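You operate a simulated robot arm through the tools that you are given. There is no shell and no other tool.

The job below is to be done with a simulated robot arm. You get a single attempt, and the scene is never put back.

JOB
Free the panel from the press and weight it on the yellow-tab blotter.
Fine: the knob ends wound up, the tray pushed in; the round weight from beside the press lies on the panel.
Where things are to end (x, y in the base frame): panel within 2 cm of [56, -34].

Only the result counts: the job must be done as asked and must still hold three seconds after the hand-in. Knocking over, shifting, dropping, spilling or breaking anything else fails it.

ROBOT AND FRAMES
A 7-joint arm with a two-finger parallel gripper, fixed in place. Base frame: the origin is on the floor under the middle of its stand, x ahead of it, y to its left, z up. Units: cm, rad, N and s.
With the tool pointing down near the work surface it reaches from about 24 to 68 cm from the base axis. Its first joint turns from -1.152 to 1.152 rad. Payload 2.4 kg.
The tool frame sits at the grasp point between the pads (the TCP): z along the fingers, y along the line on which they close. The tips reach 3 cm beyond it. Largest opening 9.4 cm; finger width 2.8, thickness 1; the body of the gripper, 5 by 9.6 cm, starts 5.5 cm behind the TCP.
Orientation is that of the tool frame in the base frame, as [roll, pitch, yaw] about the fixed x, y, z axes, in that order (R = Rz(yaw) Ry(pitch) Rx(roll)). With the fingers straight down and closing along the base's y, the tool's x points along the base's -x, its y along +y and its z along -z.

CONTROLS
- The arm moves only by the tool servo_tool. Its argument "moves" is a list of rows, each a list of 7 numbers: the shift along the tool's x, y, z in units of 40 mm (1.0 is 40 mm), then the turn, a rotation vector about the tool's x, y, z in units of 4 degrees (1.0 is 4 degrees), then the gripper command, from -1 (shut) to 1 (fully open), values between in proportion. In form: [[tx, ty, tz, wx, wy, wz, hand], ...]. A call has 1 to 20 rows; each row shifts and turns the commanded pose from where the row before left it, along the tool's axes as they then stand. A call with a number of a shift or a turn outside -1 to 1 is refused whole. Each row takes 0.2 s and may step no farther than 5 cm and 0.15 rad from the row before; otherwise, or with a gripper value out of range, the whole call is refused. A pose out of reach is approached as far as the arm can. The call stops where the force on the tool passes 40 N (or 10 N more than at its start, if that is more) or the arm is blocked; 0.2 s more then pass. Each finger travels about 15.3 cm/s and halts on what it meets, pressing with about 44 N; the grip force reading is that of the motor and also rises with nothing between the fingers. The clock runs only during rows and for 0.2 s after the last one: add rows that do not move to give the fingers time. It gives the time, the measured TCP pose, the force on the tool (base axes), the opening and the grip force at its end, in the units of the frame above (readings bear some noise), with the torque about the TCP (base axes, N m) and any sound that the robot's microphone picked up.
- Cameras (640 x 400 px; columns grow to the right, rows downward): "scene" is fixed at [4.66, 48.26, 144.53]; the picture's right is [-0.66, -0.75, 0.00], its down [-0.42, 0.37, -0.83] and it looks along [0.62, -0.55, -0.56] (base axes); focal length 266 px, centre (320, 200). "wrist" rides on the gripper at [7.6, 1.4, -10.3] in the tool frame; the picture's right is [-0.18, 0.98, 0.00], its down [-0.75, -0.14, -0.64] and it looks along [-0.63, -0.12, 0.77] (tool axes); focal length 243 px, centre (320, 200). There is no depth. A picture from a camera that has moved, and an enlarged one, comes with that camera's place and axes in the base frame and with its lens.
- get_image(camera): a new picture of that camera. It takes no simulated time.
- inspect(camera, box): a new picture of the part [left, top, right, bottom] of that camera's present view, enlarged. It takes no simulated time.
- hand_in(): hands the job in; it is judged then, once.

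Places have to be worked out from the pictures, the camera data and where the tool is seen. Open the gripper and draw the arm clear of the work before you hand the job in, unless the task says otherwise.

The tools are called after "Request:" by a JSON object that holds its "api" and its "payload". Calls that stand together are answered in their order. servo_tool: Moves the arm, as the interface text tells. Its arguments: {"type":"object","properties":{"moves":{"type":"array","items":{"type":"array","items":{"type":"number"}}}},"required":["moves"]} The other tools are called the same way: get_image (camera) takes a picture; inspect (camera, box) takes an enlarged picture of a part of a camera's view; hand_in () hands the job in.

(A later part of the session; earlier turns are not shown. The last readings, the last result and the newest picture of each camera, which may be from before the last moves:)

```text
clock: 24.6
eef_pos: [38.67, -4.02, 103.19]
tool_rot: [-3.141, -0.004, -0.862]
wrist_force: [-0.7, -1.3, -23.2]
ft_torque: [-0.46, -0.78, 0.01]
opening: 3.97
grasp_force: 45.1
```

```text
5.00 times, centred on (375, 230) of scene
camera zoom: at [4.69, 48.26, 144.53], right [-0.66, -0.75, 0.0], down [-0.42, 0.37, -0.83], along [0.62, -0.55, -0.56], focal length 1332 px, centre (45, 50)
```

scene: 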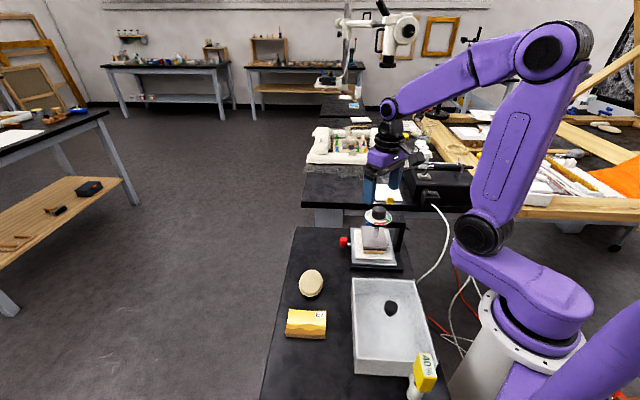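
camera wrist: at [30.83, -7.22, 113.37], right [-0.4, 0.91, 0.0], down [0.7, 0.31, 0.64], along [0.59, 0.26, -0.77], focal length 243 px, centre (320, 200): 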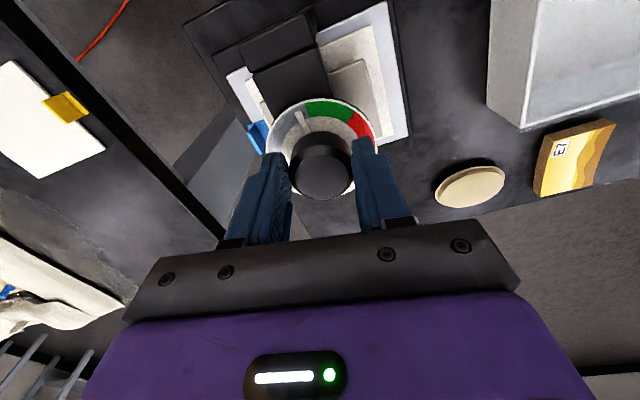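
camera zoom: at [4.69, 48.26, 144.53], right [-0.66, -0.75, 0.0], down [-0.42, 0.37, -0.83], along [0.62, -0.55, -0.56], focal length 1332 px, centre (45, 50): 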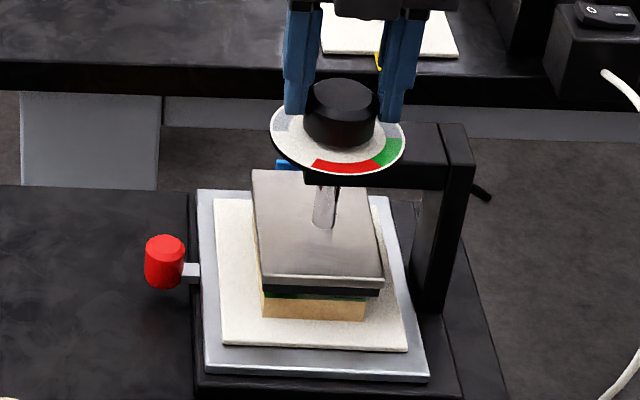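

The panel's green painted face is now showing under the raised pad. Another 24°.

Request:
{"api": "servo_tool", "payload": {"moves": [[0, 0, 0, 0, 0, 0, -0.15], [0, 0, 0, 0, 0, 0, -0.25], [0, 0, 0, 0, 0, 0, -0.25], [0, 0, 0, 0, 0, -1, -0.25], [0, 0, 0, 0, 0, -1, -0.25], [0, 0, 0, 0, 0, -1, -0.25], [0, 0, 0, 0, 0, -1, -0.25], [0, 0, 0, 0, 0, -1, -0.25], [0, 0, 0, 0, 0, -1, -0.25]]}}

Request:
{"api": "inspect", "payload": {"camera": "wrist", "box": [230, 60, 430, 210]}}

Request:
{"api": "inspect", "payload": {"camera": "scene", "box": [335, 190, 415, 270]}}

```text
clock: 26.6
eef_pos: [38.61, -3.92, 103.12]
tool_rot: [-3.139, -0.006, -0.442]
wrist_force: [9.7, -1.8, 8.7]
ft_torque: [-0.38, -1.23, -0.02]
opening: 3.96
grasp_force: 45.0
```

```text
2.67 times, centred on (330, 135) of wrist
camera zoom: at [44.74, -8.44, 113.46], right [-0.59, -0.81, 0.0], down [-0.62, 0.45, 0.64], along [-0.51, 0.38, -0.77], focal length 647 px, centre (293, 373)
```

zoom: 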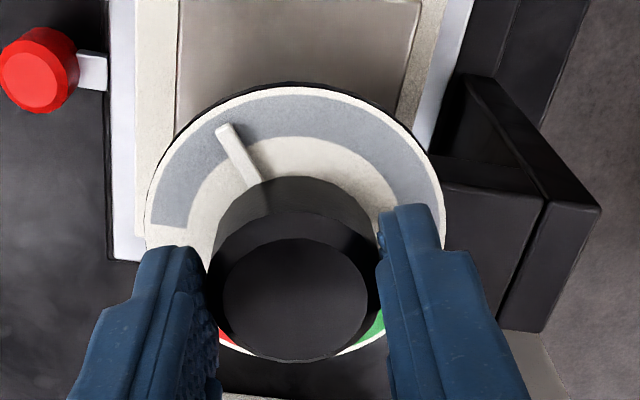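

```text
5.00 times, centred on (375, 230) of scene
camera zoom: at [4.68, 48.26, 144.53], right [-0.66, -0.75, 0.0], down [-0.42, 0.37, -0.83], along [0.62, -0.55, -0.56], focal length 1332 px, centre (45, 50)
```

zoom: 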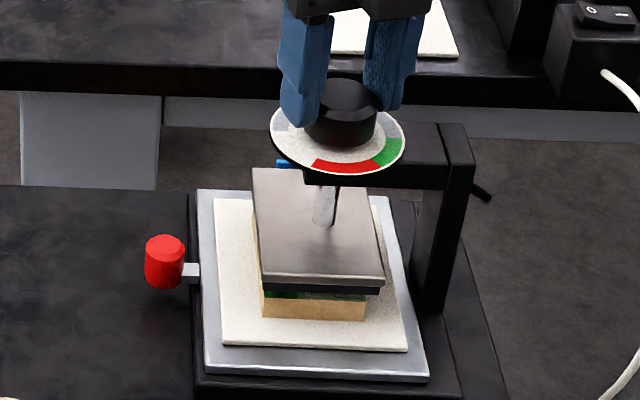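

The gray end is visible about 50° ahead of the pointer. Continuing another 24°.

Request:
{"api": "servo_tool", "payload": {"moves": [[0, 0, 0, 0, 0, 0, -0.15], [0, 0, 0, 0, 0, 0, -0.25], [0, 0, 0, 0, 0, 0, -0.25], [0, 0, 0, 0, 0, -1, -0.25], [0, 0, 0, 0, 0, -1, -0.25], [0, 0, 0, 0, 0, -1, -0.25], [0, 0, 0, 0, 0, -1, -0.25], [0, 0, 0, 0, 0, -1, -0.25], [0, 0, 0, 0, 0, -1, -0.25]]}}

Request:
{"api": "inspect", "payload": {"camera": "wrist", "box": [230, 60, 430, 210]}}

Request:
{"api": "inspect", "payload": {"camera": "scene", "box": [335, 190, 415, 270]}}

```text
clock: 28.6
eef_pos: [38.41, -3.82, 103.13]
tool_rot: [3.138, 0.0, -0.025]
wrist_force: [-0.1, 9.0, -2.6]
ft_torque: [0.13, -0.09, 0.0]
opening: 4.07
grasp_force: 4.7
```

```text
2.67 times, centred on (330, 135) of wrist
camera zoom: at [45.93, -5.44, 113.4], right [-0.21, -0.98, 0.0], down [-0.75, 0.16, 0.64], along [-0.63, 0.13, -0.77], focal length 647 px, centre (293, 373)
```

zoom: 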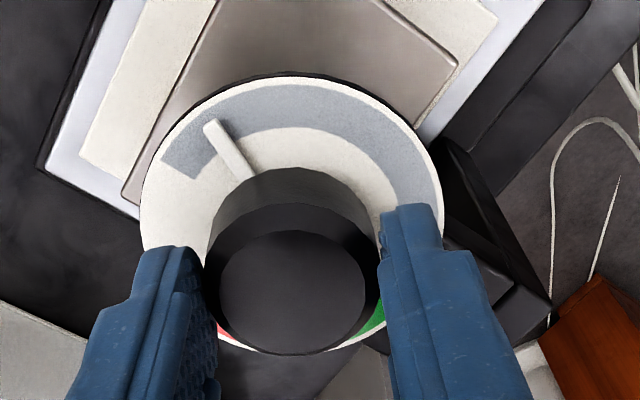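

```text
5.00 times, centred on (375, 230) of scene
camera zoom: at [4.67, 48.29, 144.52], right [-0.66, -0.75, 0.0], down [-0.42, 0.37, -0.83], along [0.62, -0.55, -0.56], focal length 1332 px, centre (45, 50)
```

zoom: 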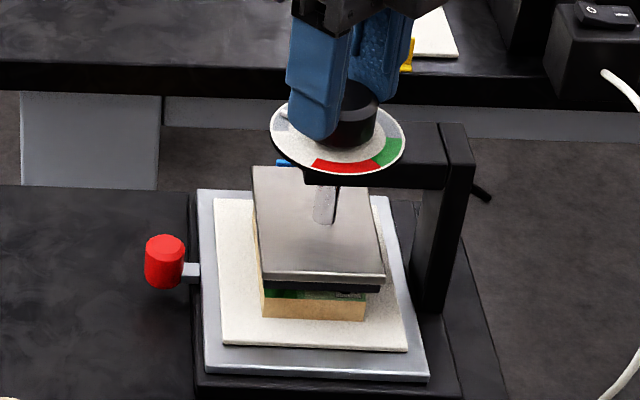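

The pointer is about 20° short of the gray end. I'll recentre by 1–2 mm and turn the rest, watching for a stop.

Request:
{"api": "servo_tool", "payload": {"moves": [[0, 0, 0, 0, 0, 0, -0.15], [0, -0.04, 0, 0, 0, 0, -0.15], [0, 0, 0, 0, 0, 0, -0.26], [0, 0, 0, 0, 0, 0, -0.26], [0, 0, 0, 0, 0, -1, -0.26], [0, 0, 0, 0, 0, -1, -0.26], [0, 0, 0, 0, 0, -1, -0.26], [0, 0, 0, 0, 0, -1, -0.26]]}}

Request:
{"api": "inspect", "payload": {"camera": "wrist", "box": [230, 60, 430, 210]}}

Request:
{"api": "inspect", "payload": {"camera": "scene", "box": [335, 190, 415, 270]}}

```text
clock: 30.4
eef_pos: [38.55, -3.81, 103.14]
tool_rot: [3.125, -0.005, 0.143]
wrist_force: [7.8, -36.2, -1.9]
ft_torque: [-0.47, 0.51, 0.01]
opening: 3.98
grasp_force: 45.2
out of reach, approached as far as the arm can: row 7, 8
```

```text
2.67 times, centred on (330, 135) of wrist
camera zoom: at [46.04, -3.97, 113.49], right [-0.04, -1.0, 0.01], down [-0.77, 0.04, 0.63], along [-0.63, 0.02, -0.77], focal length 647 px, centre (293, 373)
```

zoom: 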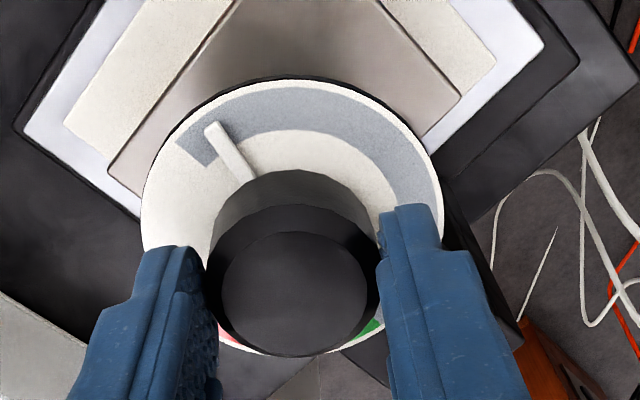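

```text
5.00 times, centred on (375, 230) of scene
camera zoom: at [4.7, 48.15, 144.57], right [-0.66, -0.75, 0.0], down [-0.42, 0.37, -0.83], along [0.62, -0.55, -0.56], focal length 1332 px, centre (45, 50)
```

zoom: 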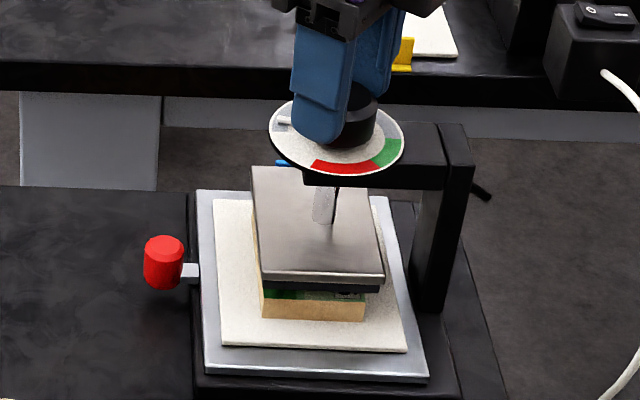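

The wrist hit its turning limit with the pointer about 12° short of the gray end. I'll open, swing the wrist back clockwise about 112° with fingers clear of the disc, and re-grip for the remainder.

Request:
{"api": "servo_tool", "payload": {"moves": [[0, 0, 0, 0, 0, 0, 1], [0, 0, 0, 0, 0, 0, 1], [0, 0, 0, 0, 0, 1, 1], [0, 0, 0, 0, 0, 1, 1], [0, 0, 0, 0, 0, 1, 1], [0, 0, 0, 0, 0, 1, 1], [0, 0, 0, 0, 0, 1, 1], [0, 0, 0, 0, 0, 1, 1], [0, 0, 0, 0, 0, 1, 1], [0, 0, 0, 0, 0, 1, 1], [0, 0, 0, 0, 0, 1, 1], [0, 0, 0, 0, 0, 1, 1], [0, 0, 0, 0, 0, 1, 1], [0, 0, 0, 0, 0, 1, 1], [0, 0, 0, 0, 0, 1, 1], [0, 0, 0, 0, 0, 1, 1], [0, 0, 0, 0, 0, 1, 1]]}}

```text
clock: 34.0
eef_pos: [38.39, -3.07, 103.18]
tool_rot: [-3.14, -0.004, -0.894]
wrist_force: [0.0, -0.1, 0.2]
ft_torque: [-0.03, 0.0, -0.01]
opening: 9.39
grasp_force: 0.0
```

Request:
{"api": "servo_tool", "payload": {"moves": [[0, 0, 0, 0, 0, 1, 1], [0, 0, 0, 0, 0, 1, 1], [0, 0, 0, 0, 0, 1, 1], [0, 0, 0, 0, 0, 1, 1], [0, 0, 0, 0, 0, 1, 1], [0, 0, 0, 0, 0, 1, 1], [0, 0, 0, 0, 0, 1, 1], [0, 0, 0, 0, 0, 1, 1], [0, 0, 0, 0, 0, 1, 1], [0, 0, 0, 0, 0, 1, 1], [0, 0, 0, 0, 0, 1, 1], [0, 0, 0, 0, 0, 1, 1], [0, 0, 0, 0, 0, 1, 1], [0, 0, 0, 0, 0, 0, 1]]}}

Request:
{"api": "inspect", "payload": {"camera": "wrist", "box": [200, 60, 440, 230]}}

Request:
{"api": "inspect", "payload": {"camera": "scene", "box": [335, 190, 415, 270]}}

```text
clock: 37.0
eef_pos: [38.37, -3.32, 103.08]
tool_rot: [-3.139, -0.003, -1.8]
wrist_force: [-0.6, 0.4, 0.1]
ft_torque: [0.01, 0.01, 0.0]
opening: 9.41
grasp_force: 0.0
```

```text
2.35 times, centred on (320, 145) of wrist
camera zoom: at [35.02, -10.22, 113.43], right [-0.92, 0.4, 0.0], down [0.31, 0.7, 0.64], along [0.26, 0.59, -0.77], focal length 571 px, centre (320, 329)
```

zoom: 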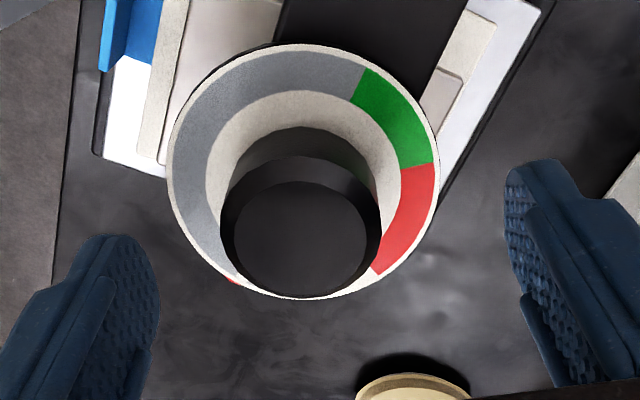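

```text
5.00 times, centred on (375, 230) of scene
camera zoom: at [4.66, 48.26, 144.53], right [-0.66, -0.75, 0.0], down [-0.42, 0.37, -0.83], along [0.62, -0.55, -0.56], focal length 1332 px, centre (45, 50)
```

zoom: 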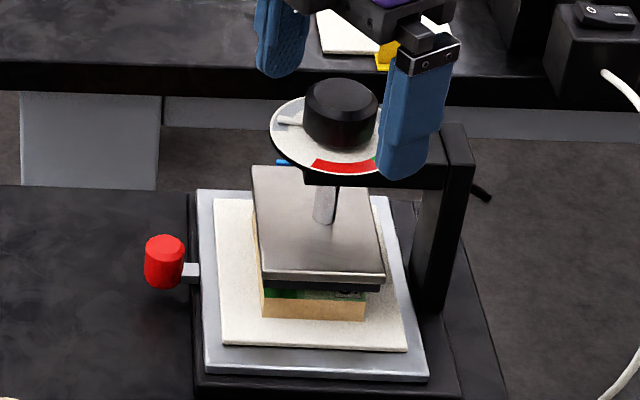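

The pointer needs roughly 10° more. I'll centre on (38.5,-4.0), grip and turn up to 20° counter-clockwise, feeling for the stop.

Request:
{"api": "servo_tool", "payload": {"moves": [[0.164, -0.069, 0, 0, 0, 0, 1], [0, 0, 0, 0, 0, 0, 1], [0, 0, 0, 0, 0, 0, -0.26], [0, 0, 0, 0, 0, 0, -0.26], [0, 0, 0, 0, 0, 0, -0.26]]}}

Request:
{"api": "inspect", "payload": {"camera": "wrist", "box": [230, 60, 430, 210]}}

```text
clock: 38.2
eef_pos: [38.41, -3.88, 103.06]
tool_rot: [-3.134, -0.001, -1.799]
wrist_force: [10.1, -4.0, -8.3]
ft_torque: [-0.1, -0.4, -0.02]
opening: 3.92
grasp_force: 44.8
```

```text
2.67 times, centred on (330, 135) of wrist
camera zoom: at [35.2, -10.88, 113.36], right [-0.92, 0.4, -0.01], down [0.3, 0.7, 0.64], along [0.26, 0.59, -0.77], focal length 647 px, centre (293, 373)
```

zoom: 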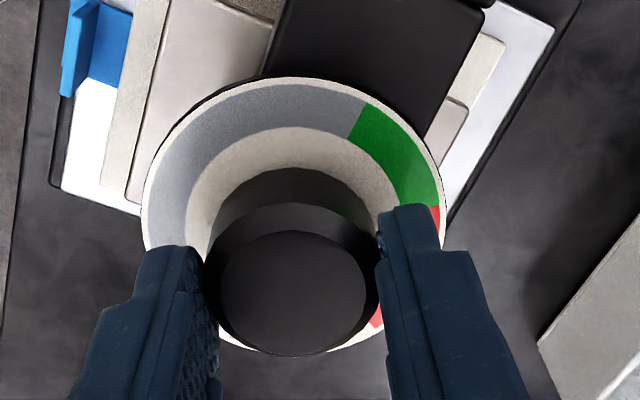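

Request:
{"api": "servo_tool", "payload": {"moves": [[0, 0, 0, 0, 0, -1, -0.26], [0, 0, 0, 0, 0, -1, -0.26], [0, 0, 0, 0, 0, -1, -0.26]]}}

Request:
{"api": "inspect", "payload": {"camera": "scene", "box": [335, 190, 415, 270]}}

```text
clock: 39.0
eef_pos: [38.53, -3.76, 103.12]
tool_rot: [-3.138, -0.001, -1.589]
wrist_force: [6.7, -0.8, 15.6]
ft_torque: [0.9, -0.3, 0.01]
opening: 3.94
grasp_force: 45.3
```

```text
5.00 times, centred on (375, 230) of scene
camera zoom: at [4.66, 48.26, 144.53], right [-0.66, -0.75, 0.0], down [-0.42, 0.37, -0.83], along [0.62, -0.55, -0.56], focal length 1332 px, centre (45, 50)
```

zoom: 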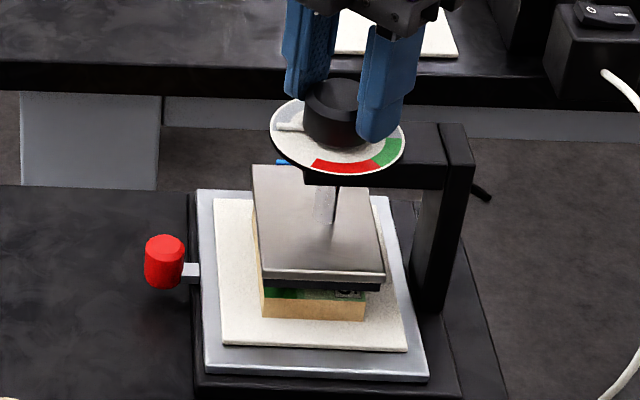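

The knob still turns freely and the pointer is nearly at the gray end. Another 12°.

Request:
{"api": "servo_tool", "payload": {"moves": [[0, 0, 0, 0, 0, 0, -0.15], [0, 0, 0, 0, 0, 0, -0.25], [0, 0, 0, 0, 0, 0, -0.25], [0, 0, 0, 0, 0, -1, -0.25], [0, 0, 0, 0, 0, -1, -0.25], [0, 0, 0, 0, 0, -1, -0.25]]}}

Request:
{"api": "inspect", "payload": {"camera": "scene", "box": [355, 200, 395, 240]}}

```text
clock: 40.4
eef_pos: [38.51, -3.76, 103.02]
tool_rot: [-3.14, -0.002, -1.381]
wrist_force: [7.4, -0.8, 2.3]
ft_torque: [0.05, 0.12, -0.6]
opening: 3.97
grasp_force: 45.1
```

```text
10.00 times, centred on (375, 220) of scene
camera zoom: at [4.68, 48.26, 144.53], right [-0.66, -0.75, 0.0], down [-0.42, 0.37, -0.83], along [0.62, -0.55, -0.56], focal length 2663 px, centre (-230, 0)
```

zoom: 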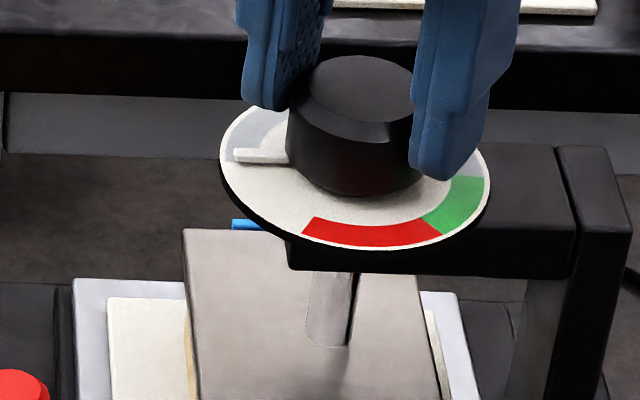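

The torque about z jumped to −0.6 N·m: the stop is reached with the pointer at the gray end, so the knob is fully wound up. I'll release and rise clear.

Request:
{"api": "servo_tool", "payload": {"moves": [[0, 0, 0, 0, 0, 0, 1], [0, 0, 0, 0, 0, 0, 1], [0, 0, -0.9, 0, 0, 0, 1], [0, 0, -0.9, 0, 0, 0, 1], [0, 0, -0.5, 0, 0, 0, 1], [0, 0, 0, 0, 0, 0, 1]]}}

Request:
{"api": "get_image", "payload": {"camera": "wrist"}}

Request:
{"api": "inspect", "payload": {"camera": "scene", "box": [335, 200, 415, 270]}}

```text
clock: 41.8
eef_pos: [38.43, -4.03, 112.46]
tool_rot: [-3.14, -0.004, -1.381]
wrist_force: [0.1, -0.3, 0.2]
ft_torque: [0.05, 0.01, -0.01]
opening: 9.38
grasp_force: 0.0
```

```text
taken
camera wrist: at [38.32, -11.65, 122.83], right [-1.0, -0.01, 0.0], down [-0.01, 0.77, 0.64], along [0.0, 0.64, -0.77], focal length 243 px, centre (320, 200)
```

wrist: 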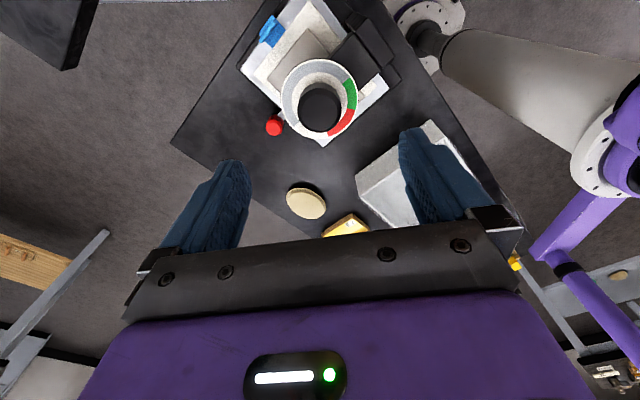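

```text
5.71 times, centred on (375, 235) of scene
camera zoom: at [4.66, 48.26, 144.53], right [-0.66, -0.75, 0.0], down [-0.42, 0.37, -0.83], along [0.62, -0.55, -0.56], focal length 1522 px, centre (6, 0)
```

zoom: 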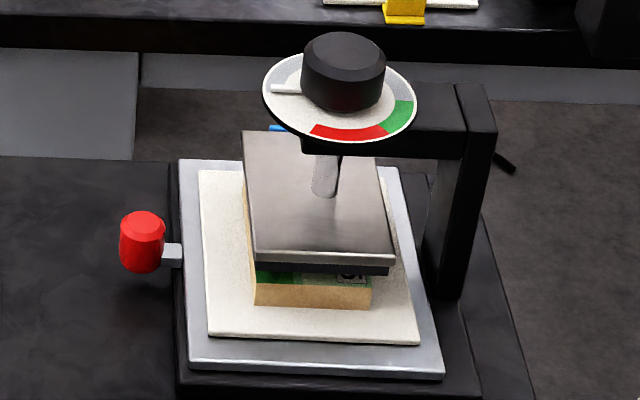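

The pointer rests at the gray end and the platen stands clear of the panel. Next is the tray handle; I'll swing the wrist back to yaw 180° and look at the red handle from closer.

Request:
{"api": "servo_tool", "payload": {"moves": [[0, 0, 0, 0, 0, 1, 1], [0, 0, 0, 0, 0, 1, 1], [0, 0, 0, 0, 0, 1, 1], [0, 0, 0, 0, 0, 1, 1], [0, 0, 0, 0, 0, 1, 1], [0, 0, 0, 0, 0, 1, 1], [0, 0, 0, 0, 0, 1, 1], [0, 0, 0, 0, 0, 1, 1], [0, 0, 0, 0, 0, 1, 1], [0, 0, 0, 0, 0, 1, 1], [0, 0, 0, 0, 0, 1, 1], [0, 0, 0, 0, 0, 1, 1], [0, 0, 0, 0, 0, 1, 1], [0, 0, 0, 0, 0, 1, 1], [0, 0, 0, 0, 0, 1, 1], [0, 0, 0, 0, 0, 1, 1], [0, 0, 0, 0, 0, 1, 1], [0, 0, 0, 0, 0, 1, 1], [0, 0, 0, 0, 0, 1, 1], [0, 0, 0, 0, 0, 1, 1]]}}

Request:
{"api": "servo_tool", "payload": {"moves": [[0, 0, 0, 0, 0, 1, 1], [0, 0, 0, 0, 0, 1, 1], [0, 0, 0, 0, 0, 1, 1], [0, 0, 0, 0, 0, 1, 1], [0, 0, 0, 0, 0, 1, 1], [-0.5, 0.6, 0.2, 0, 0, 0, 1], [-0.5, 0.6, 0.2, 0, 0, 0, 1], [-0.5, 0.6, 0.2, 0, 0, 0, 1], [0, 0, 0, 0, 0, 0, 1]]}}

Request:
{"api": "get_image", "payload": {"camera": "wrist"}}

```text
clock: 46.0
eef_pos: [38.46, -3.98, 112.38]
tool_rot: [-3.137, 0.001, -2.779]
wrist_force: [1.1, 0.1, 0.0]
ft_torque: [0.0, -0.03, -0.01]
opening: 9.4
grasp_force: 0.0
```

```text
clock: 48.0
eef_pos: [44.39, 3.58, 110.04]
tool_rot: [-3.141, 0.002, -3.127]
wrist_force: [1.3, -0.2, -0.6]
ft_torque: [-0.06, 0.0, -0.01]
opening: 9.41
grasp_force: 0.0
```

```text
taken
camera wrist: at [36.59, 4.9, 120.23], right [0.17, 0.99, 0.0], down [0.75, -0.13, 0.64], along [0.64, -0.11, -0.76], focal length 243 px, centre (320, 200)
```

wrist: 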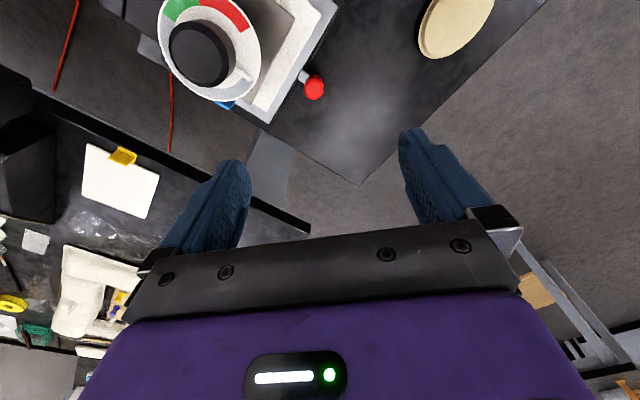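

Request:
{"api": "inspect", "payload": {"camera": "wrist", "box": [240, 40, 380, 150]}}

Request:
{"api": "inspect", "payload": {"camera": "scene", "box": [330, 225, 380, 260]}}

```text
3.64 times, centred on (310, 95) of wrist
camera zoom: at [36.59, 4.9, 120.23], right [0.17, 0.99, 0.0], down [0.75, -0.13, 0.64], along [0.64, -0.11, -0.76], focal length 882 px, centre (356, 582)
```

zoom: 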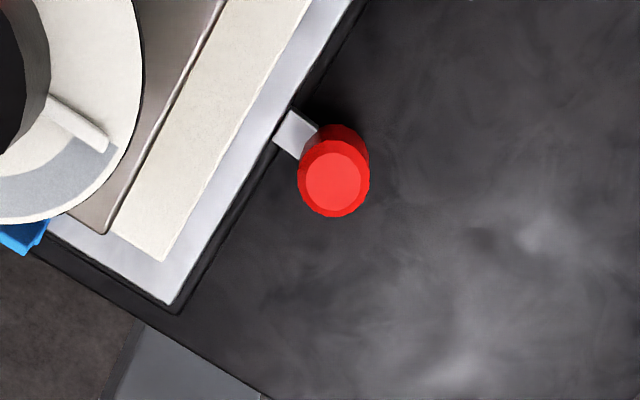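

```text
11.43 times, centred on (355, 242) of scene
camera zoom: at [4.66, 48.26, 144.53], right [-0.66, -0.75, 0.0], down [-0.42, 0.37, -0.83], along [0.62, -0.55, -0.56], focal length 3043 px, centre (-80, -286)
```

zoom: 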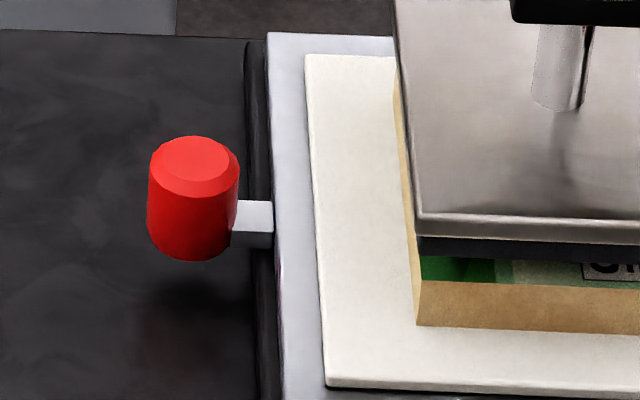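

The handle is a red cylinder, top z≈89.5, centred near (45.1,2.65), with its stem low at z≈87–87.9 and the tray top at z≈87.8. I'll turn the tool to yaw 135° (closing along the pull direction), part-close to about 5 cm, and hover above the handle.

Request:
{"api": "servo_tool", "payload": {"moves": [[0, 0, 0, 0, 0, 1, 0.06], [0, 0, 0, 0, 0, 1, 0.06], [0, 0, 0, 0, 0, 1, 0.06], [0, 0, 0, 0, 0, 1, 0.06], [0, 0, 0, 0, 0, 1, 0.06], [0, 0, 0, 0, 0, 1, 0.06], [0, 0, 0, 0, 0, 1, 0.06], [0, 0, 0, 0, 0, 1, 0.06], [0, 0, 0, 0, 0, 1, 0.06], [0, 0, 0, 0, 0, 1, 0.06], [0, 0, 0, 0, 0, 1, 0.06], [0, 0, 0, 0, 0, 0.46, 0.06], [-0.29, -0.04, 0.5, 0, 0, 0, 0.06], [0, 0, 0.8, 0, 0, 0, 0.06], [0, 0, 0.8, 0, 0, 0, 0.06], [0, 0, 0, 0, 0, 0, 0.06]]}}

Request:
{"api": "get_image", "payload": {"camera": "wrist"}}

Request:
{"api": "inspect", "payload": {"camera": "scene", "box": [320, 180, 420, 270]}}

```text
clock: 51.4
eef_pos: [45.03, 2.61, 101.52]
tool_rot: [3.141, 0.002, 2.358]
wrist_force: [0.6, -0.4, -0.3]
ft_torque: [0.0, -0.04, 0.0]
opening: 4.98
grasp_force: 0.0
```

```text
taken
camera wrist: at [40.59, 9.08, 111.84], right [0.82, 0.57, 0.0], down [0.43, -0.63, 0.64], along [0.37, -0.53, -0.76], focal length 243 px, centre (320, 200)
```

wrist: 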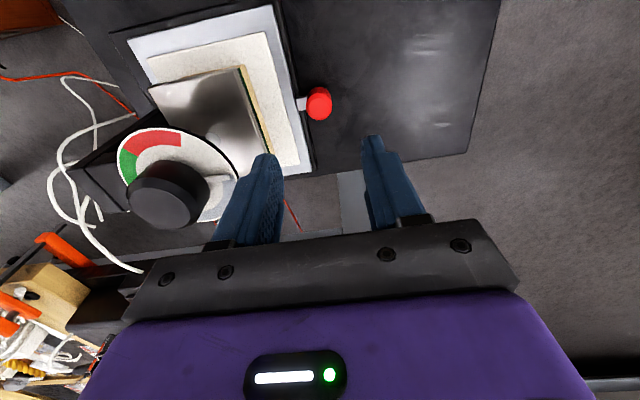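

```text
4.44 times, centred on (370, 225) of scene
camera zoom: at [4.66, 48.26, 144.53], right [-0.66, -0.75, 0.0], down [-0.42, 0.37, -0.83], along [0.62, -0.55, -0.56], focal length 1184 px, centre (98, 89)
```

zoom: 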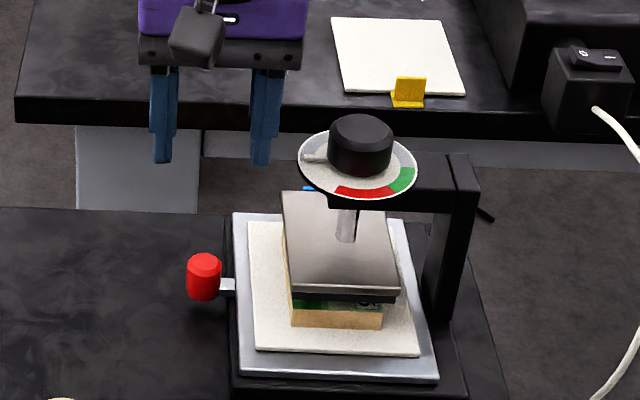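

The handle reads (45.0,2.75), right under the tool. Descending to bring the tips to about z=88.3, above the tray and stem.

Request:
{"api": "servo_tool", "payload": {"moves": [[0, 0, 0.7, 0, 0, 0, 0.06], [0, 0, 0.7, 0, 0, 0, 0.06], [0, 0, 0.5, 0, 0, 0, 0.06], [0, 0, 0, 0, 0, 0, 0.06]]}}

Request:
{"api": "get_image", "payload": {"camera": "wrist"}}

Request:
{"api": "inspect", "payload": {"camera": "scene", "box": [320, 180, 420, 270]}}

```text
clock: 52.4
eef_pos: [45.0, 2.57, 93.81]
tool_rot: [3.141, 0.002, 2.357]
wrist_force: [-1.4, 0.3, 0.6]
ft_torque: [-0.01, 0.0, 0.0]
opening: 4.99
grasp_force: 0.1
```

```text
taken
camera wrist: at [40.38, 9.01, 104.01], right [0.82, 0.57, 0.0], down [0.43, -0.63, 0.64], along [0.37, -0.53, -0.76], focal length 243 px, centre (320, 200)
```

wrist: 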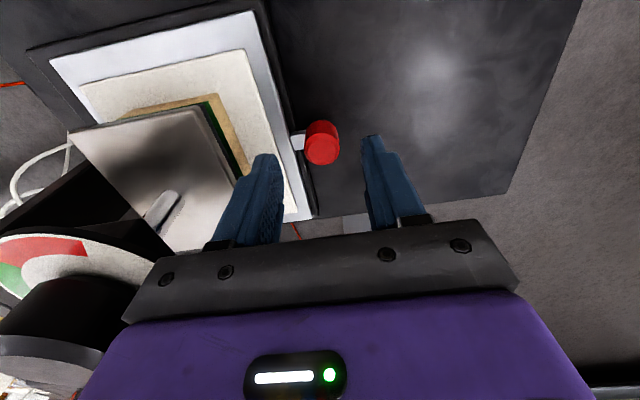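

```text
4.44 times, centred on (370, 225) of scene
camera zoom: at [4.66, 48.26, 144.53], right [-0.66, -0.75, 0.0], down [-0.42, 0.37, -0.83], along [0.62, -0.55, -0.56], focal length 1184 px, centre (98, 89)
```

zoom: 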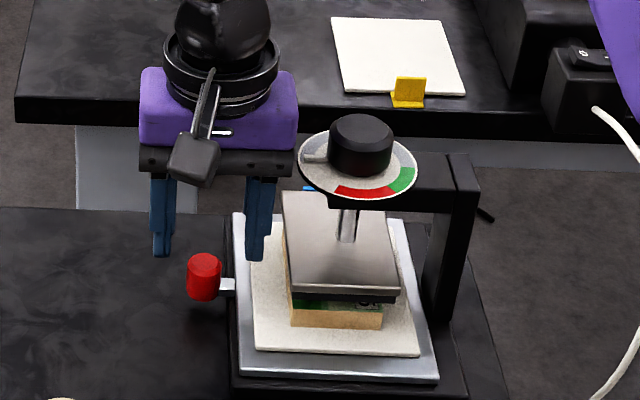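

Alignment looks right. I'll lower the last 2.5 cm and close on the handle.

Request:
{"api": "servo_tool", "payload": {"moves": [[0, 0, 0.4, 0, 0, 0, 0.06], [0, 0, 0.22, 0, 0, 0, 0.06], [0, 0, 0, 0, 0, 0, 0.06], [0, 0, 0, 0, 0, 0, -1], [0, 0, 0, 0, 0, 0, -1]]}}

Request:
{"api": "inspect", "payload": {"camera": "scene", "box": [320, 180, 420, 270]}}

Request:
{"api": "get_image", "payload": {"camera": "wrist"}}

```text
clock: 53.6
eef_pos: [45.03, 2.61, 91.34]
tool_rot: [3.138, 0.007, 2.359]
wrist_force: [0.6, 5.0, 30.4]
ft_torque: [-0.09, 0.19, 0.02]
opening: 2.32
grasp_force: 45.0
```

```text
4.44 times, centred on (370, 225) of scene
camera zoom: at [4.62, 48.27, 144.53], right [-0.66, -0.75, 0.0], down [-0.42, 0.37, -0.83], along [0.62, -0.55, -0.56], focal length 1184 px, centre (98, 89)
```

zoom: 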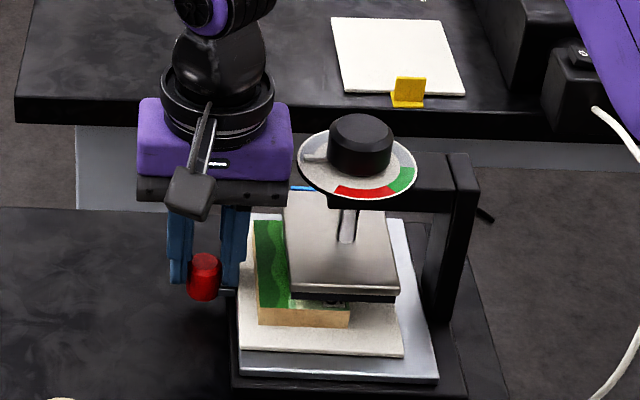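

```text
taken
camera wrist: at [40.42, 9.06, 101.62], right [0.82, 0.57, 0.0], down [0.43, -0.63, 0.65], along [0.37, -0.53, -0.76], focal length 243 px, centre (320, 200)
```

wrist: 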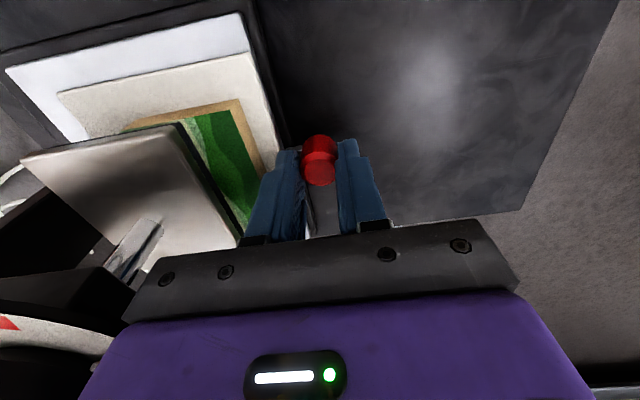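

The grip reads 30 N upward and the blotter with the panel seems to have shifted outward on the tray, so a fingertip may be dragging on it. I'll look closely before doing anything else.

Request:
{"api": "inspect", "payload": {"camera": "scene", "box": [345, 215, 415, 270]}}

Request:
{"api": "inspect", "payload": {"camera": "wrist", "box": [180, 80, 400, 250]}}

```text
7.27 times, centred on (380, 242) of scene
camera zoom: at [4.62, 48.27, 144.53], right [-0.66, -0.75, 0.0], down [-0.42, 0.37, -0.83], along [0.62, -0.55, -0.56], focal length 1937 px, centre (-116, -109)
```

zoom: 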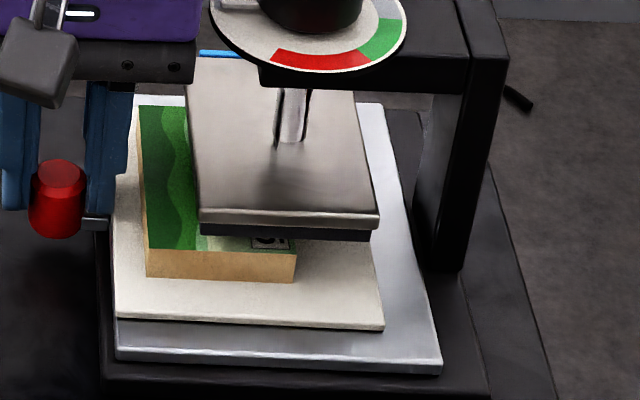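

```text
2.35 times, centred on (290, 165) of wrist
camera zoom: at [40.42, 9.06, 101.62], right [0.82, 0.57, 0.0], down [0.43, -0.63, 0.65], along [0.37, -0.53, -0.76], focal length 571 px, centre (391, 282)
```

zoom: 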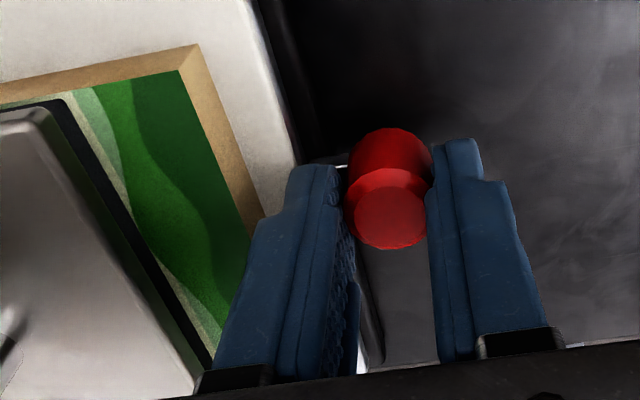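

The inner fingertip caught the blotter's edge while closing and dragged it (panel on top) about 1 cm outward on the tray; I'll put that blotter back once the panel is off. Now I'll pull the tray gently outward along +tool y, checking the force.

Request:
{"api": "servo_tool", "payload": {"moves": [[0, 0, -0.015, 0, 0, 0, -1], [0, 0.1, 0, 0, 0, 0, -1], [0, 0.2, 0, 0, 0, 0, -1], [0, 0.2, 0, 0, 0, 0, -1], [0, 0, 0, 0, 0, 0, -1]]}}

Request:
{"api": "inspect", "payload": {"camera": "scene", "box": [320, 200, 420, 280]}}

```text
clock: 54.8
eef_pos: [46.35, 3.93, 91.39]
tool_rot: [-3.139, -0.001, 2.358]
wrist_force: [-0.5, -0.1, -30.4]
ft_torque: [0.29, -0.15, -0.01]
opening: 2.34
grasp_force: 44.8
```

```text
5.00 times, centred on (370, 240) of scene
camera zoom: at [4.7, 48.26, 144.53], right [-0.66, -0.75, 0.0], down [-0.42, 0.37, -0.83], along [0.62, -0.55, -0.56], focal length 1332 px, centre (70, 0)
```

zoom: 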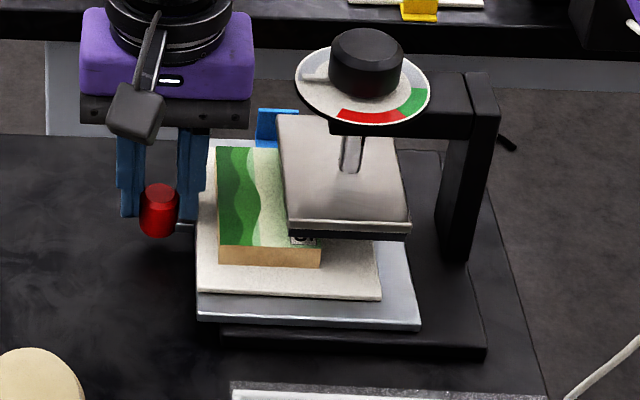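

The tray slides freely. Pulling about 6 cm further so the panel clears the platen.

Request:
{"api": "servo_tool", "payload": {"moves": [[0, 0.1, 0.007, 0, 0, 0, -1], [0, 0.25, 0, 0, 0, 0, -1], [0, 0.3, 0, 0, 0, 0, -1], [0, 0.3, 0, 0, 0, 0, -1], [0, 0.3, 0, 0, 0, 0, -1], [0, 0.25, 0, 0, 0, 0, -1], [0, 0, 0, 0, 0, 0, -1]]}}

Request:
{"api": "inspect", "payload": {"camera": "scene", "box": [320, 200, 420, 280]}}

```text
clock: 56.4
eef_pos: [50.54, 8.13, 91.42]
tool_rot: [-3.141, 0.003, 2.357]
wrist_force: [-5.1, 3.6, -5.4]
ft_torque: [0.62, 1.1, -0.06]
opening: 2.29
grasp_force: 45.0
```

```text
5.00 times, centred on (370, 240) of scene
camera zoom: at [4.66, 48.27, 144.53], right [-0.66, -0.75, 0.0], down [-0.42, 0.37, -0.83], along [0.62, -0.55, -0.56], focal length 1332 px, centre (70, 0)
```

zoom: 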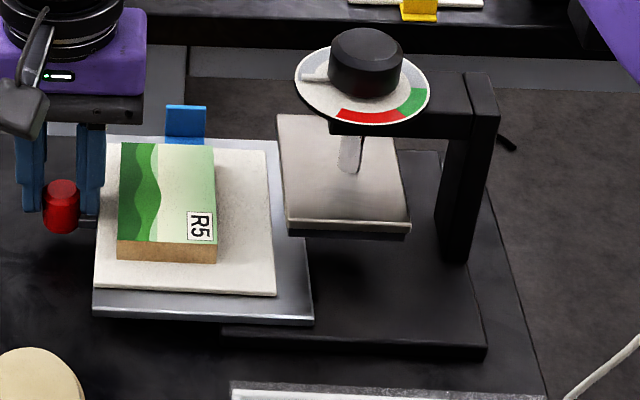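

The panel "R5" is fully exposed: about 5.8 × 8.9 cm, centred near (46.1,3.65). I'll open just slightly to let go of the handle without touching the panel, and rise straight up.

Request:
{"api": "servo_tool", "payload": {"moves": [[0, 0, 0, 0, 0, 0, -0.36], [0, 0, 0, 0, 0, 0, -0.36], [0, 0, -0.3, 0, 0, 0, -0.36], [0, 0, -0.7, 0, 0, 0, -0.36], [0, 0, -0.8, 0, 0, 0, -0.36], [0, 0, -0.6, 0, 0, 0, 0.5], [0, 0, 0, 0, 0, 0, 0.5]]}}

Request:
{"api": "get_image", "payload": {"camera": "wrist"}}

Request:
{"api": "inspect", "payload": {"camera": "scene", "box": [320, 200, 420, 280]}}

```text
clock: 58.0
eef_pos: [50.59, 8.11, 101.08]
tool_rot: [-3.141, 0.003, 2.358]
wrist_force: [0.2, -0.2, 0.0]
ft_torque: [0.0, 0.01, -0.02]
opening: 7.04
grasp_force: 0.0
```

```text
taken
camera wrist: at [46.0, 14.55, 111.34], right [0.82, 0.57, 0.0], down [0.43, -0.63, 0.64], along [0.37, -0.53, -0.76], focal length 243 px, centre (320, 200)
```

wrist: 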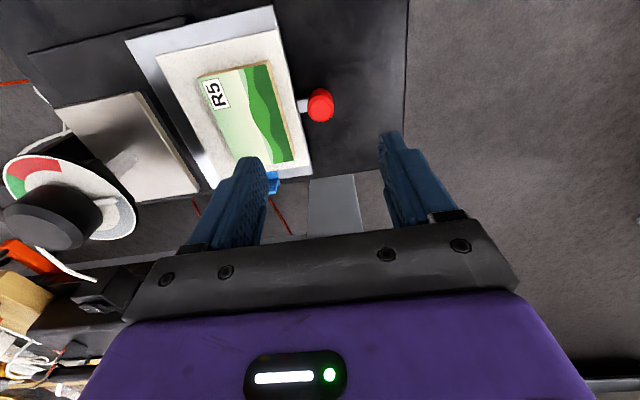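

```text
5.00 times, centred on (370, 240) of scene
camera zoom: at [4.66, 48.26, 144.53], right [-0.66, -0.75, 0.0], down [-0.42, 0.37, -0.83], along [0.62, -0.55, -0.56], focal length 1332 px, centre (70, 0)
```

zoom: 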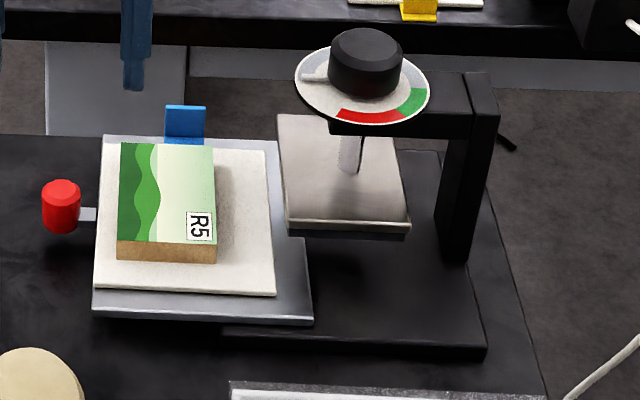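

Released cleanly. Moving 6.3 cm back along -tool y to hover over the panel, then checking alignment.

Request:
{"api": "servo_tool", "payload": {"moves": [[0, -0.8, 0, 0, 0, 0, 0.5], [0, -0.775, 0, 0, 0, 0, 0.5], [0, 0, 0.5, 0, 0, 0, 0.5], [0, 0, 0, 0, 0, 0, 0.5]]}}

Request:
{"api": "get_image", "payload": {"camera": "wrist"}}

Request:
{"api": "inspect", "payload": {"camera": "scene", "box": [320, 180, 420, 280]}}

```text
clock: 59.0
eef_pos: [45.97, 3.49, 98.91]
tool_rot: [-3.141, 0.004, 2.358]
wrist_force: [1.2, 0.8, 0.3]
ft_torque: [0.0, -0.01, 0.01]
opening: 7.05
grasp_force: 0.1
```

```text
taken
camera wrist: at [41.48, 10.06, 109.18], right [0.82, 0.57, 0.0], down [0.43, -0.63, 0.64], along [0.37, -0.53, -0.76], focal length 243 px, centre (320, 200)
```

wrist: 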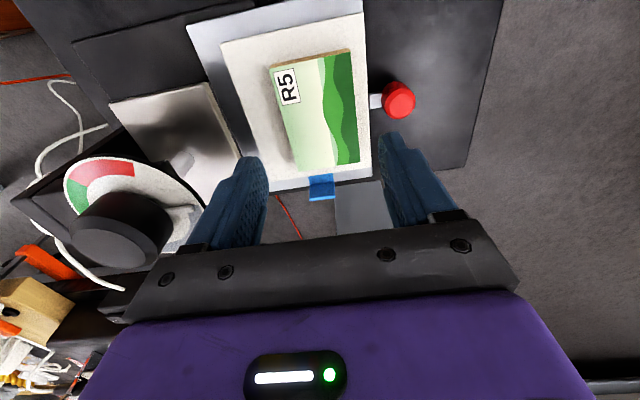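

```text
4.00 times, centred on (370, 230) of scene
camera zoom: at [4.66, 48.26, 144.53], right [-0.66, -0.75, 0.0], down [-0.42, 0.37, -0.83], along [0.62, -0.55, -0.56], focal length 1065 px, centre (120, 80)
```

zoom: 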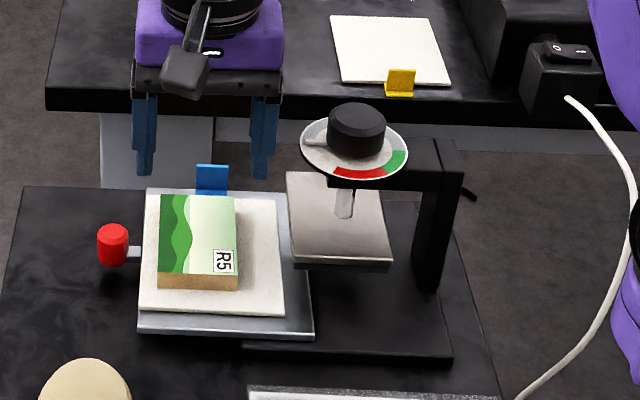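

Both views put the panel at about (46.1,3.5), right under the tool and aligned. Descending with the fingers straddling its 5.8 cm width.

Request:
{"api": "servo_tool", "payload": {"moves": [[0, 0.02, 0.6, 0, 0, 0, 0.5], [0, 0, 0.6, 0, 0, 0, 0.5], [0, 0, 0.4, 0, 0, 0, 0.5], [0, 0, 0.15, 0, 0, 0, 0.5], [0, 0, 0, 0, 0, 0, 0.5]]}}

Request:
{"api": "get_image", "payload": {"camera": "wrist"}}

Request:
{"api": "inspect", "payload": {"camera": "scene", "box": [320, 200, 420, 280]}}

```text
clock: 60.2
eef_pos: [46.44, 3.86, 92.11]
tool_rot: [3.141, 0.004, 2.358]
wrist_force: [1.0, -0.3, -0.5]
ft_torque: [0.02, -0.03, 0.03]
opening: 7.06
grasp_force: 0.1
```

```text
taken
camera wrist: at [41.88, 10.25, 102.25], right [0.82, 0.57, 0.0], down [0.43, -0.63, 0.64], along [0.37, -0.53, -0.76], focal length 243 px, centre (320, 200)
```

wrist: 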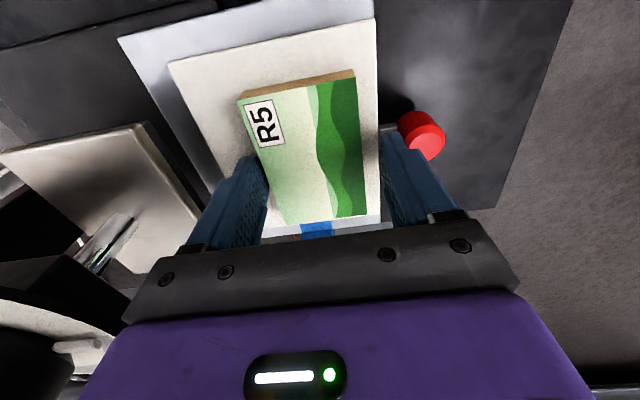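

```text
5.00 times, centred on (370, 240) of scene
camera zoom: at [4.66, 48.26, 144.53], right [-0.66, -0.75, 0.0], down [-0.42, 0.37, -0.83], along [0.62, -0.55, -0.56], focal length 1332 px, centre (70, 0)
```

zoom: 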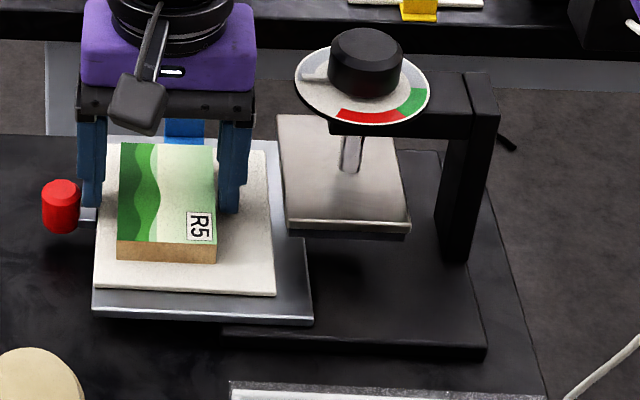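

The fingers straddle the panel with clearance to the handle. I'll go down another 6 mm and close gradually.

Request:
{"api": "servo_tool", "payload": {"moves": [[0, 0, 0.08, 0, 0, 0, 0.5], [0, 0, 0.07, 0, 0, 0, 0.5], [0, 0, 0, 0, 0, 0, 0.4], [0, 0, 0, 0, 0, 0, 0.3], [0, 0, 0, 0, 0, 0, 0.22], [0, 0, 0, 0, 0, 0, 0.1], [0, 0, 0, 0, 0, 0, -1], [0, 0, 0, 0, 0, 0, -1]]}}

Request:
{"api": "get_image", "payload": {"camera": "wrist"}}

Request:
{"api": "inspect", "payload": {"camera": "scene", "box": [320, 200, 420, 280]}}

```text
clock: 62.0
eef_pos: [46.41, 3.82, 91.54]
tool_rot: [-3.142, 0.004, 2.357]
wrist_force: [2.2, -1.5, 25.0]
ft_torque: [-0.09, 0.07, 0.04]
opening: 5.71
grasp_force: 44.0
```

```text
taken
camera wrist: at [41.81, 10.24, 101.73], right [0.82, 0.57, 0.0], down [0.43, -0.63, 0.65], along [0.37, -0.53, -0.76], focal length 243 px, centre (320, 200)
```

wrist: 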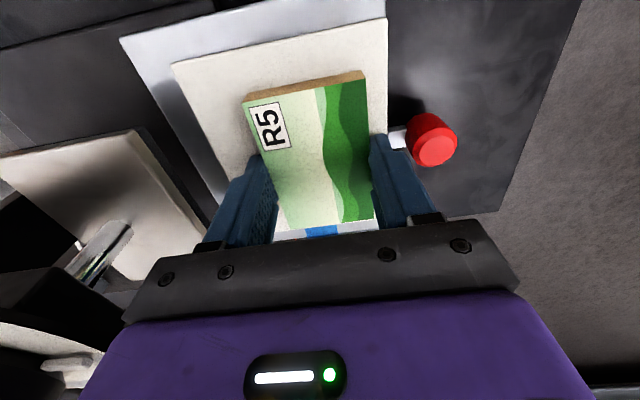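

```text
5.00 times, centred on (370, 240) of scene
camera zoom: at [4.63, 48.26, 144.53], right [-0.66, -0.75, 0.0], down [-0.42, 0.37, -0.83], along [0.62, -0.55, -0.56], focal length 1332 px, centre (70, 0)
```

zoom: 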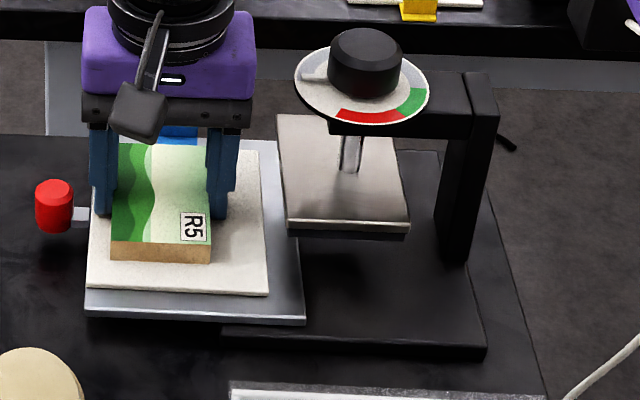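

The panel is held at 5.7 cm. Lifting slowly, straight up, and checking.

Request:
{"api": "servo_tool", "payload": {"moves": [[0, 0, -0.1, 0, 0, 0, -1], [0, 0, -0.2, 0, 0, 0, -1], [0, 0, -0.3, 0, 0, 0, -1], [0, 0, -0.4, 0, 0, 0, -1], [0, 0, -0.5, 0, 0, 0, -1], [0, 0, 0, 0, 0, 0, -1]]}}

Request:
{"api": "get_image", "payload": {"camera": "wrist"}}

Request:
{"api": "inspect", "payload": {"camera": "scene", "box": [320, 180, 420, 280]}}

```text
clock: 63.4
eef_pos: [46.47, 3.85, 97.39]
tool_rot: [3.141, 0.004, 2.359]
wrist_force: [-1.0, -0.1, -0.9]
ft_torque: [0.02, -0.02, 0.0]
opening: 5.69
grasp_force: 43.9
```

```text
taken
camera wrist: at [41.81, 10.3, 107.65], right [0.82, 0.57, 0.0], down [0.43, -0.63, 0.64], along [0.37, -0.53, -0.76], focal length 243 px, centre (320, 200)
```

wrist: 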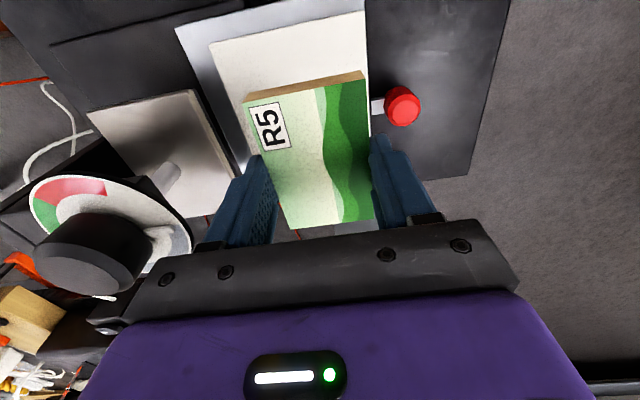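

```text
4.00 times, centred on (370, 230) of scene
camera zoom: at [4.66, 48.26, 144.53], right [-0.66, -0.75, 0.0], down [-0.42, 0.37, -0.83], along [0.62, -0.55, -0.56], focal length 1065 px, centre (120, 80)
```

zoom: 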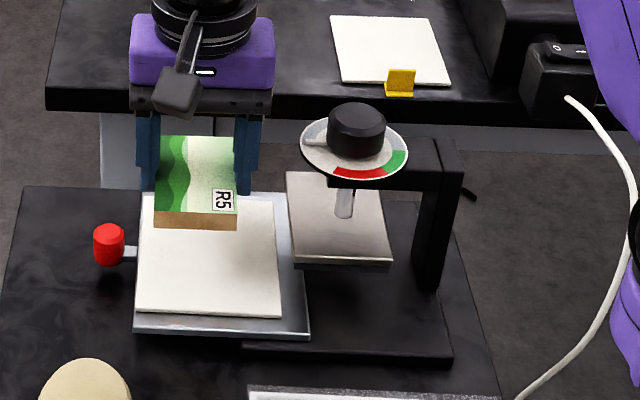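

Panel is securely lifted and centred on the TCP (within about 1 mm). Rising to z≈108 and crossing toward (56,-34), keeping the yaw.

Request:
{"api": "servo_tool", "payload": {"moves": [[0, 0, -0.88, 0, 0, 0, -1], [0, 0, -0.88, 0, 0, 0, -1], [0, 0, -0.88, 0, 0, 0, -1], [-0.6, -0.36, 0, 0, 0, 0, -1], [-0.74, -0.44, 0, 0, 0, 0, -1], [-0.74, -0.44, 0, 0, 0, 0, -1], [-0.74, -0.44, 0, 0, 0, 0, -1], [-0.74, -0.44, 0, 0, 0, 0, -1], [-0.74, -0.44, 0, 0, 0, 0, -1], [-0.74, -0.44, 0, 0, 0, 0, -1], [-0.74, -0.44, 0, 0, 0, 0, -1], [0, 0, 0, 0, 0, 0, -1]]}}

Request:
{"api": "get_image", "payload": {"camera": "wrist"}}

Request:
{"api": "get_image", "payload": {"camera": "scene"}}

```text
clock: 66.0
eef_pos: [52.95, -22.52, 108.13]
tool_rot: [3.141, 0.003, 2.359]
wrist_force: [0.0, -0.2, -0.7]
ft_torque: [-0.02, -0.01, 0.04]
opening: 5.7
grasp_force: 43.4
```

```text
taken
camera wrist: at [48.32, -16.04, 118.28], right [0.82, 0.57, 0.0], down [0.43, -0.63, 0.64], along [0.37, -0.53, -0.76], focal length 243 px, centre (320, 200)
```

wrist: 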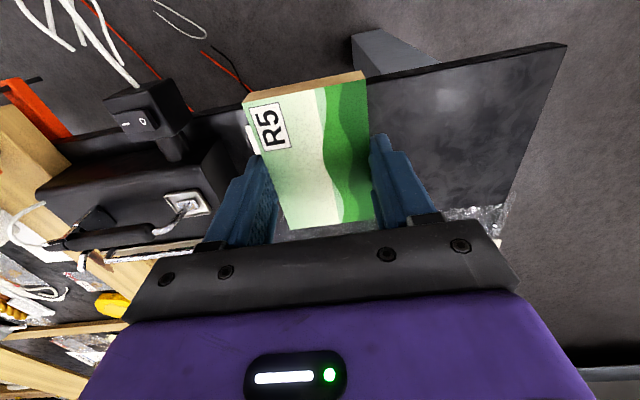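

```text
taken
```

scene: 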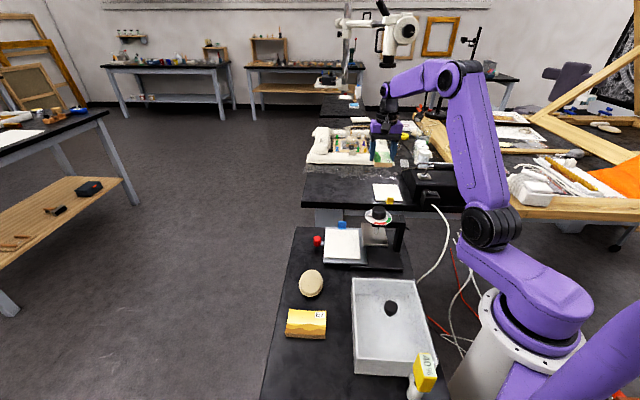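

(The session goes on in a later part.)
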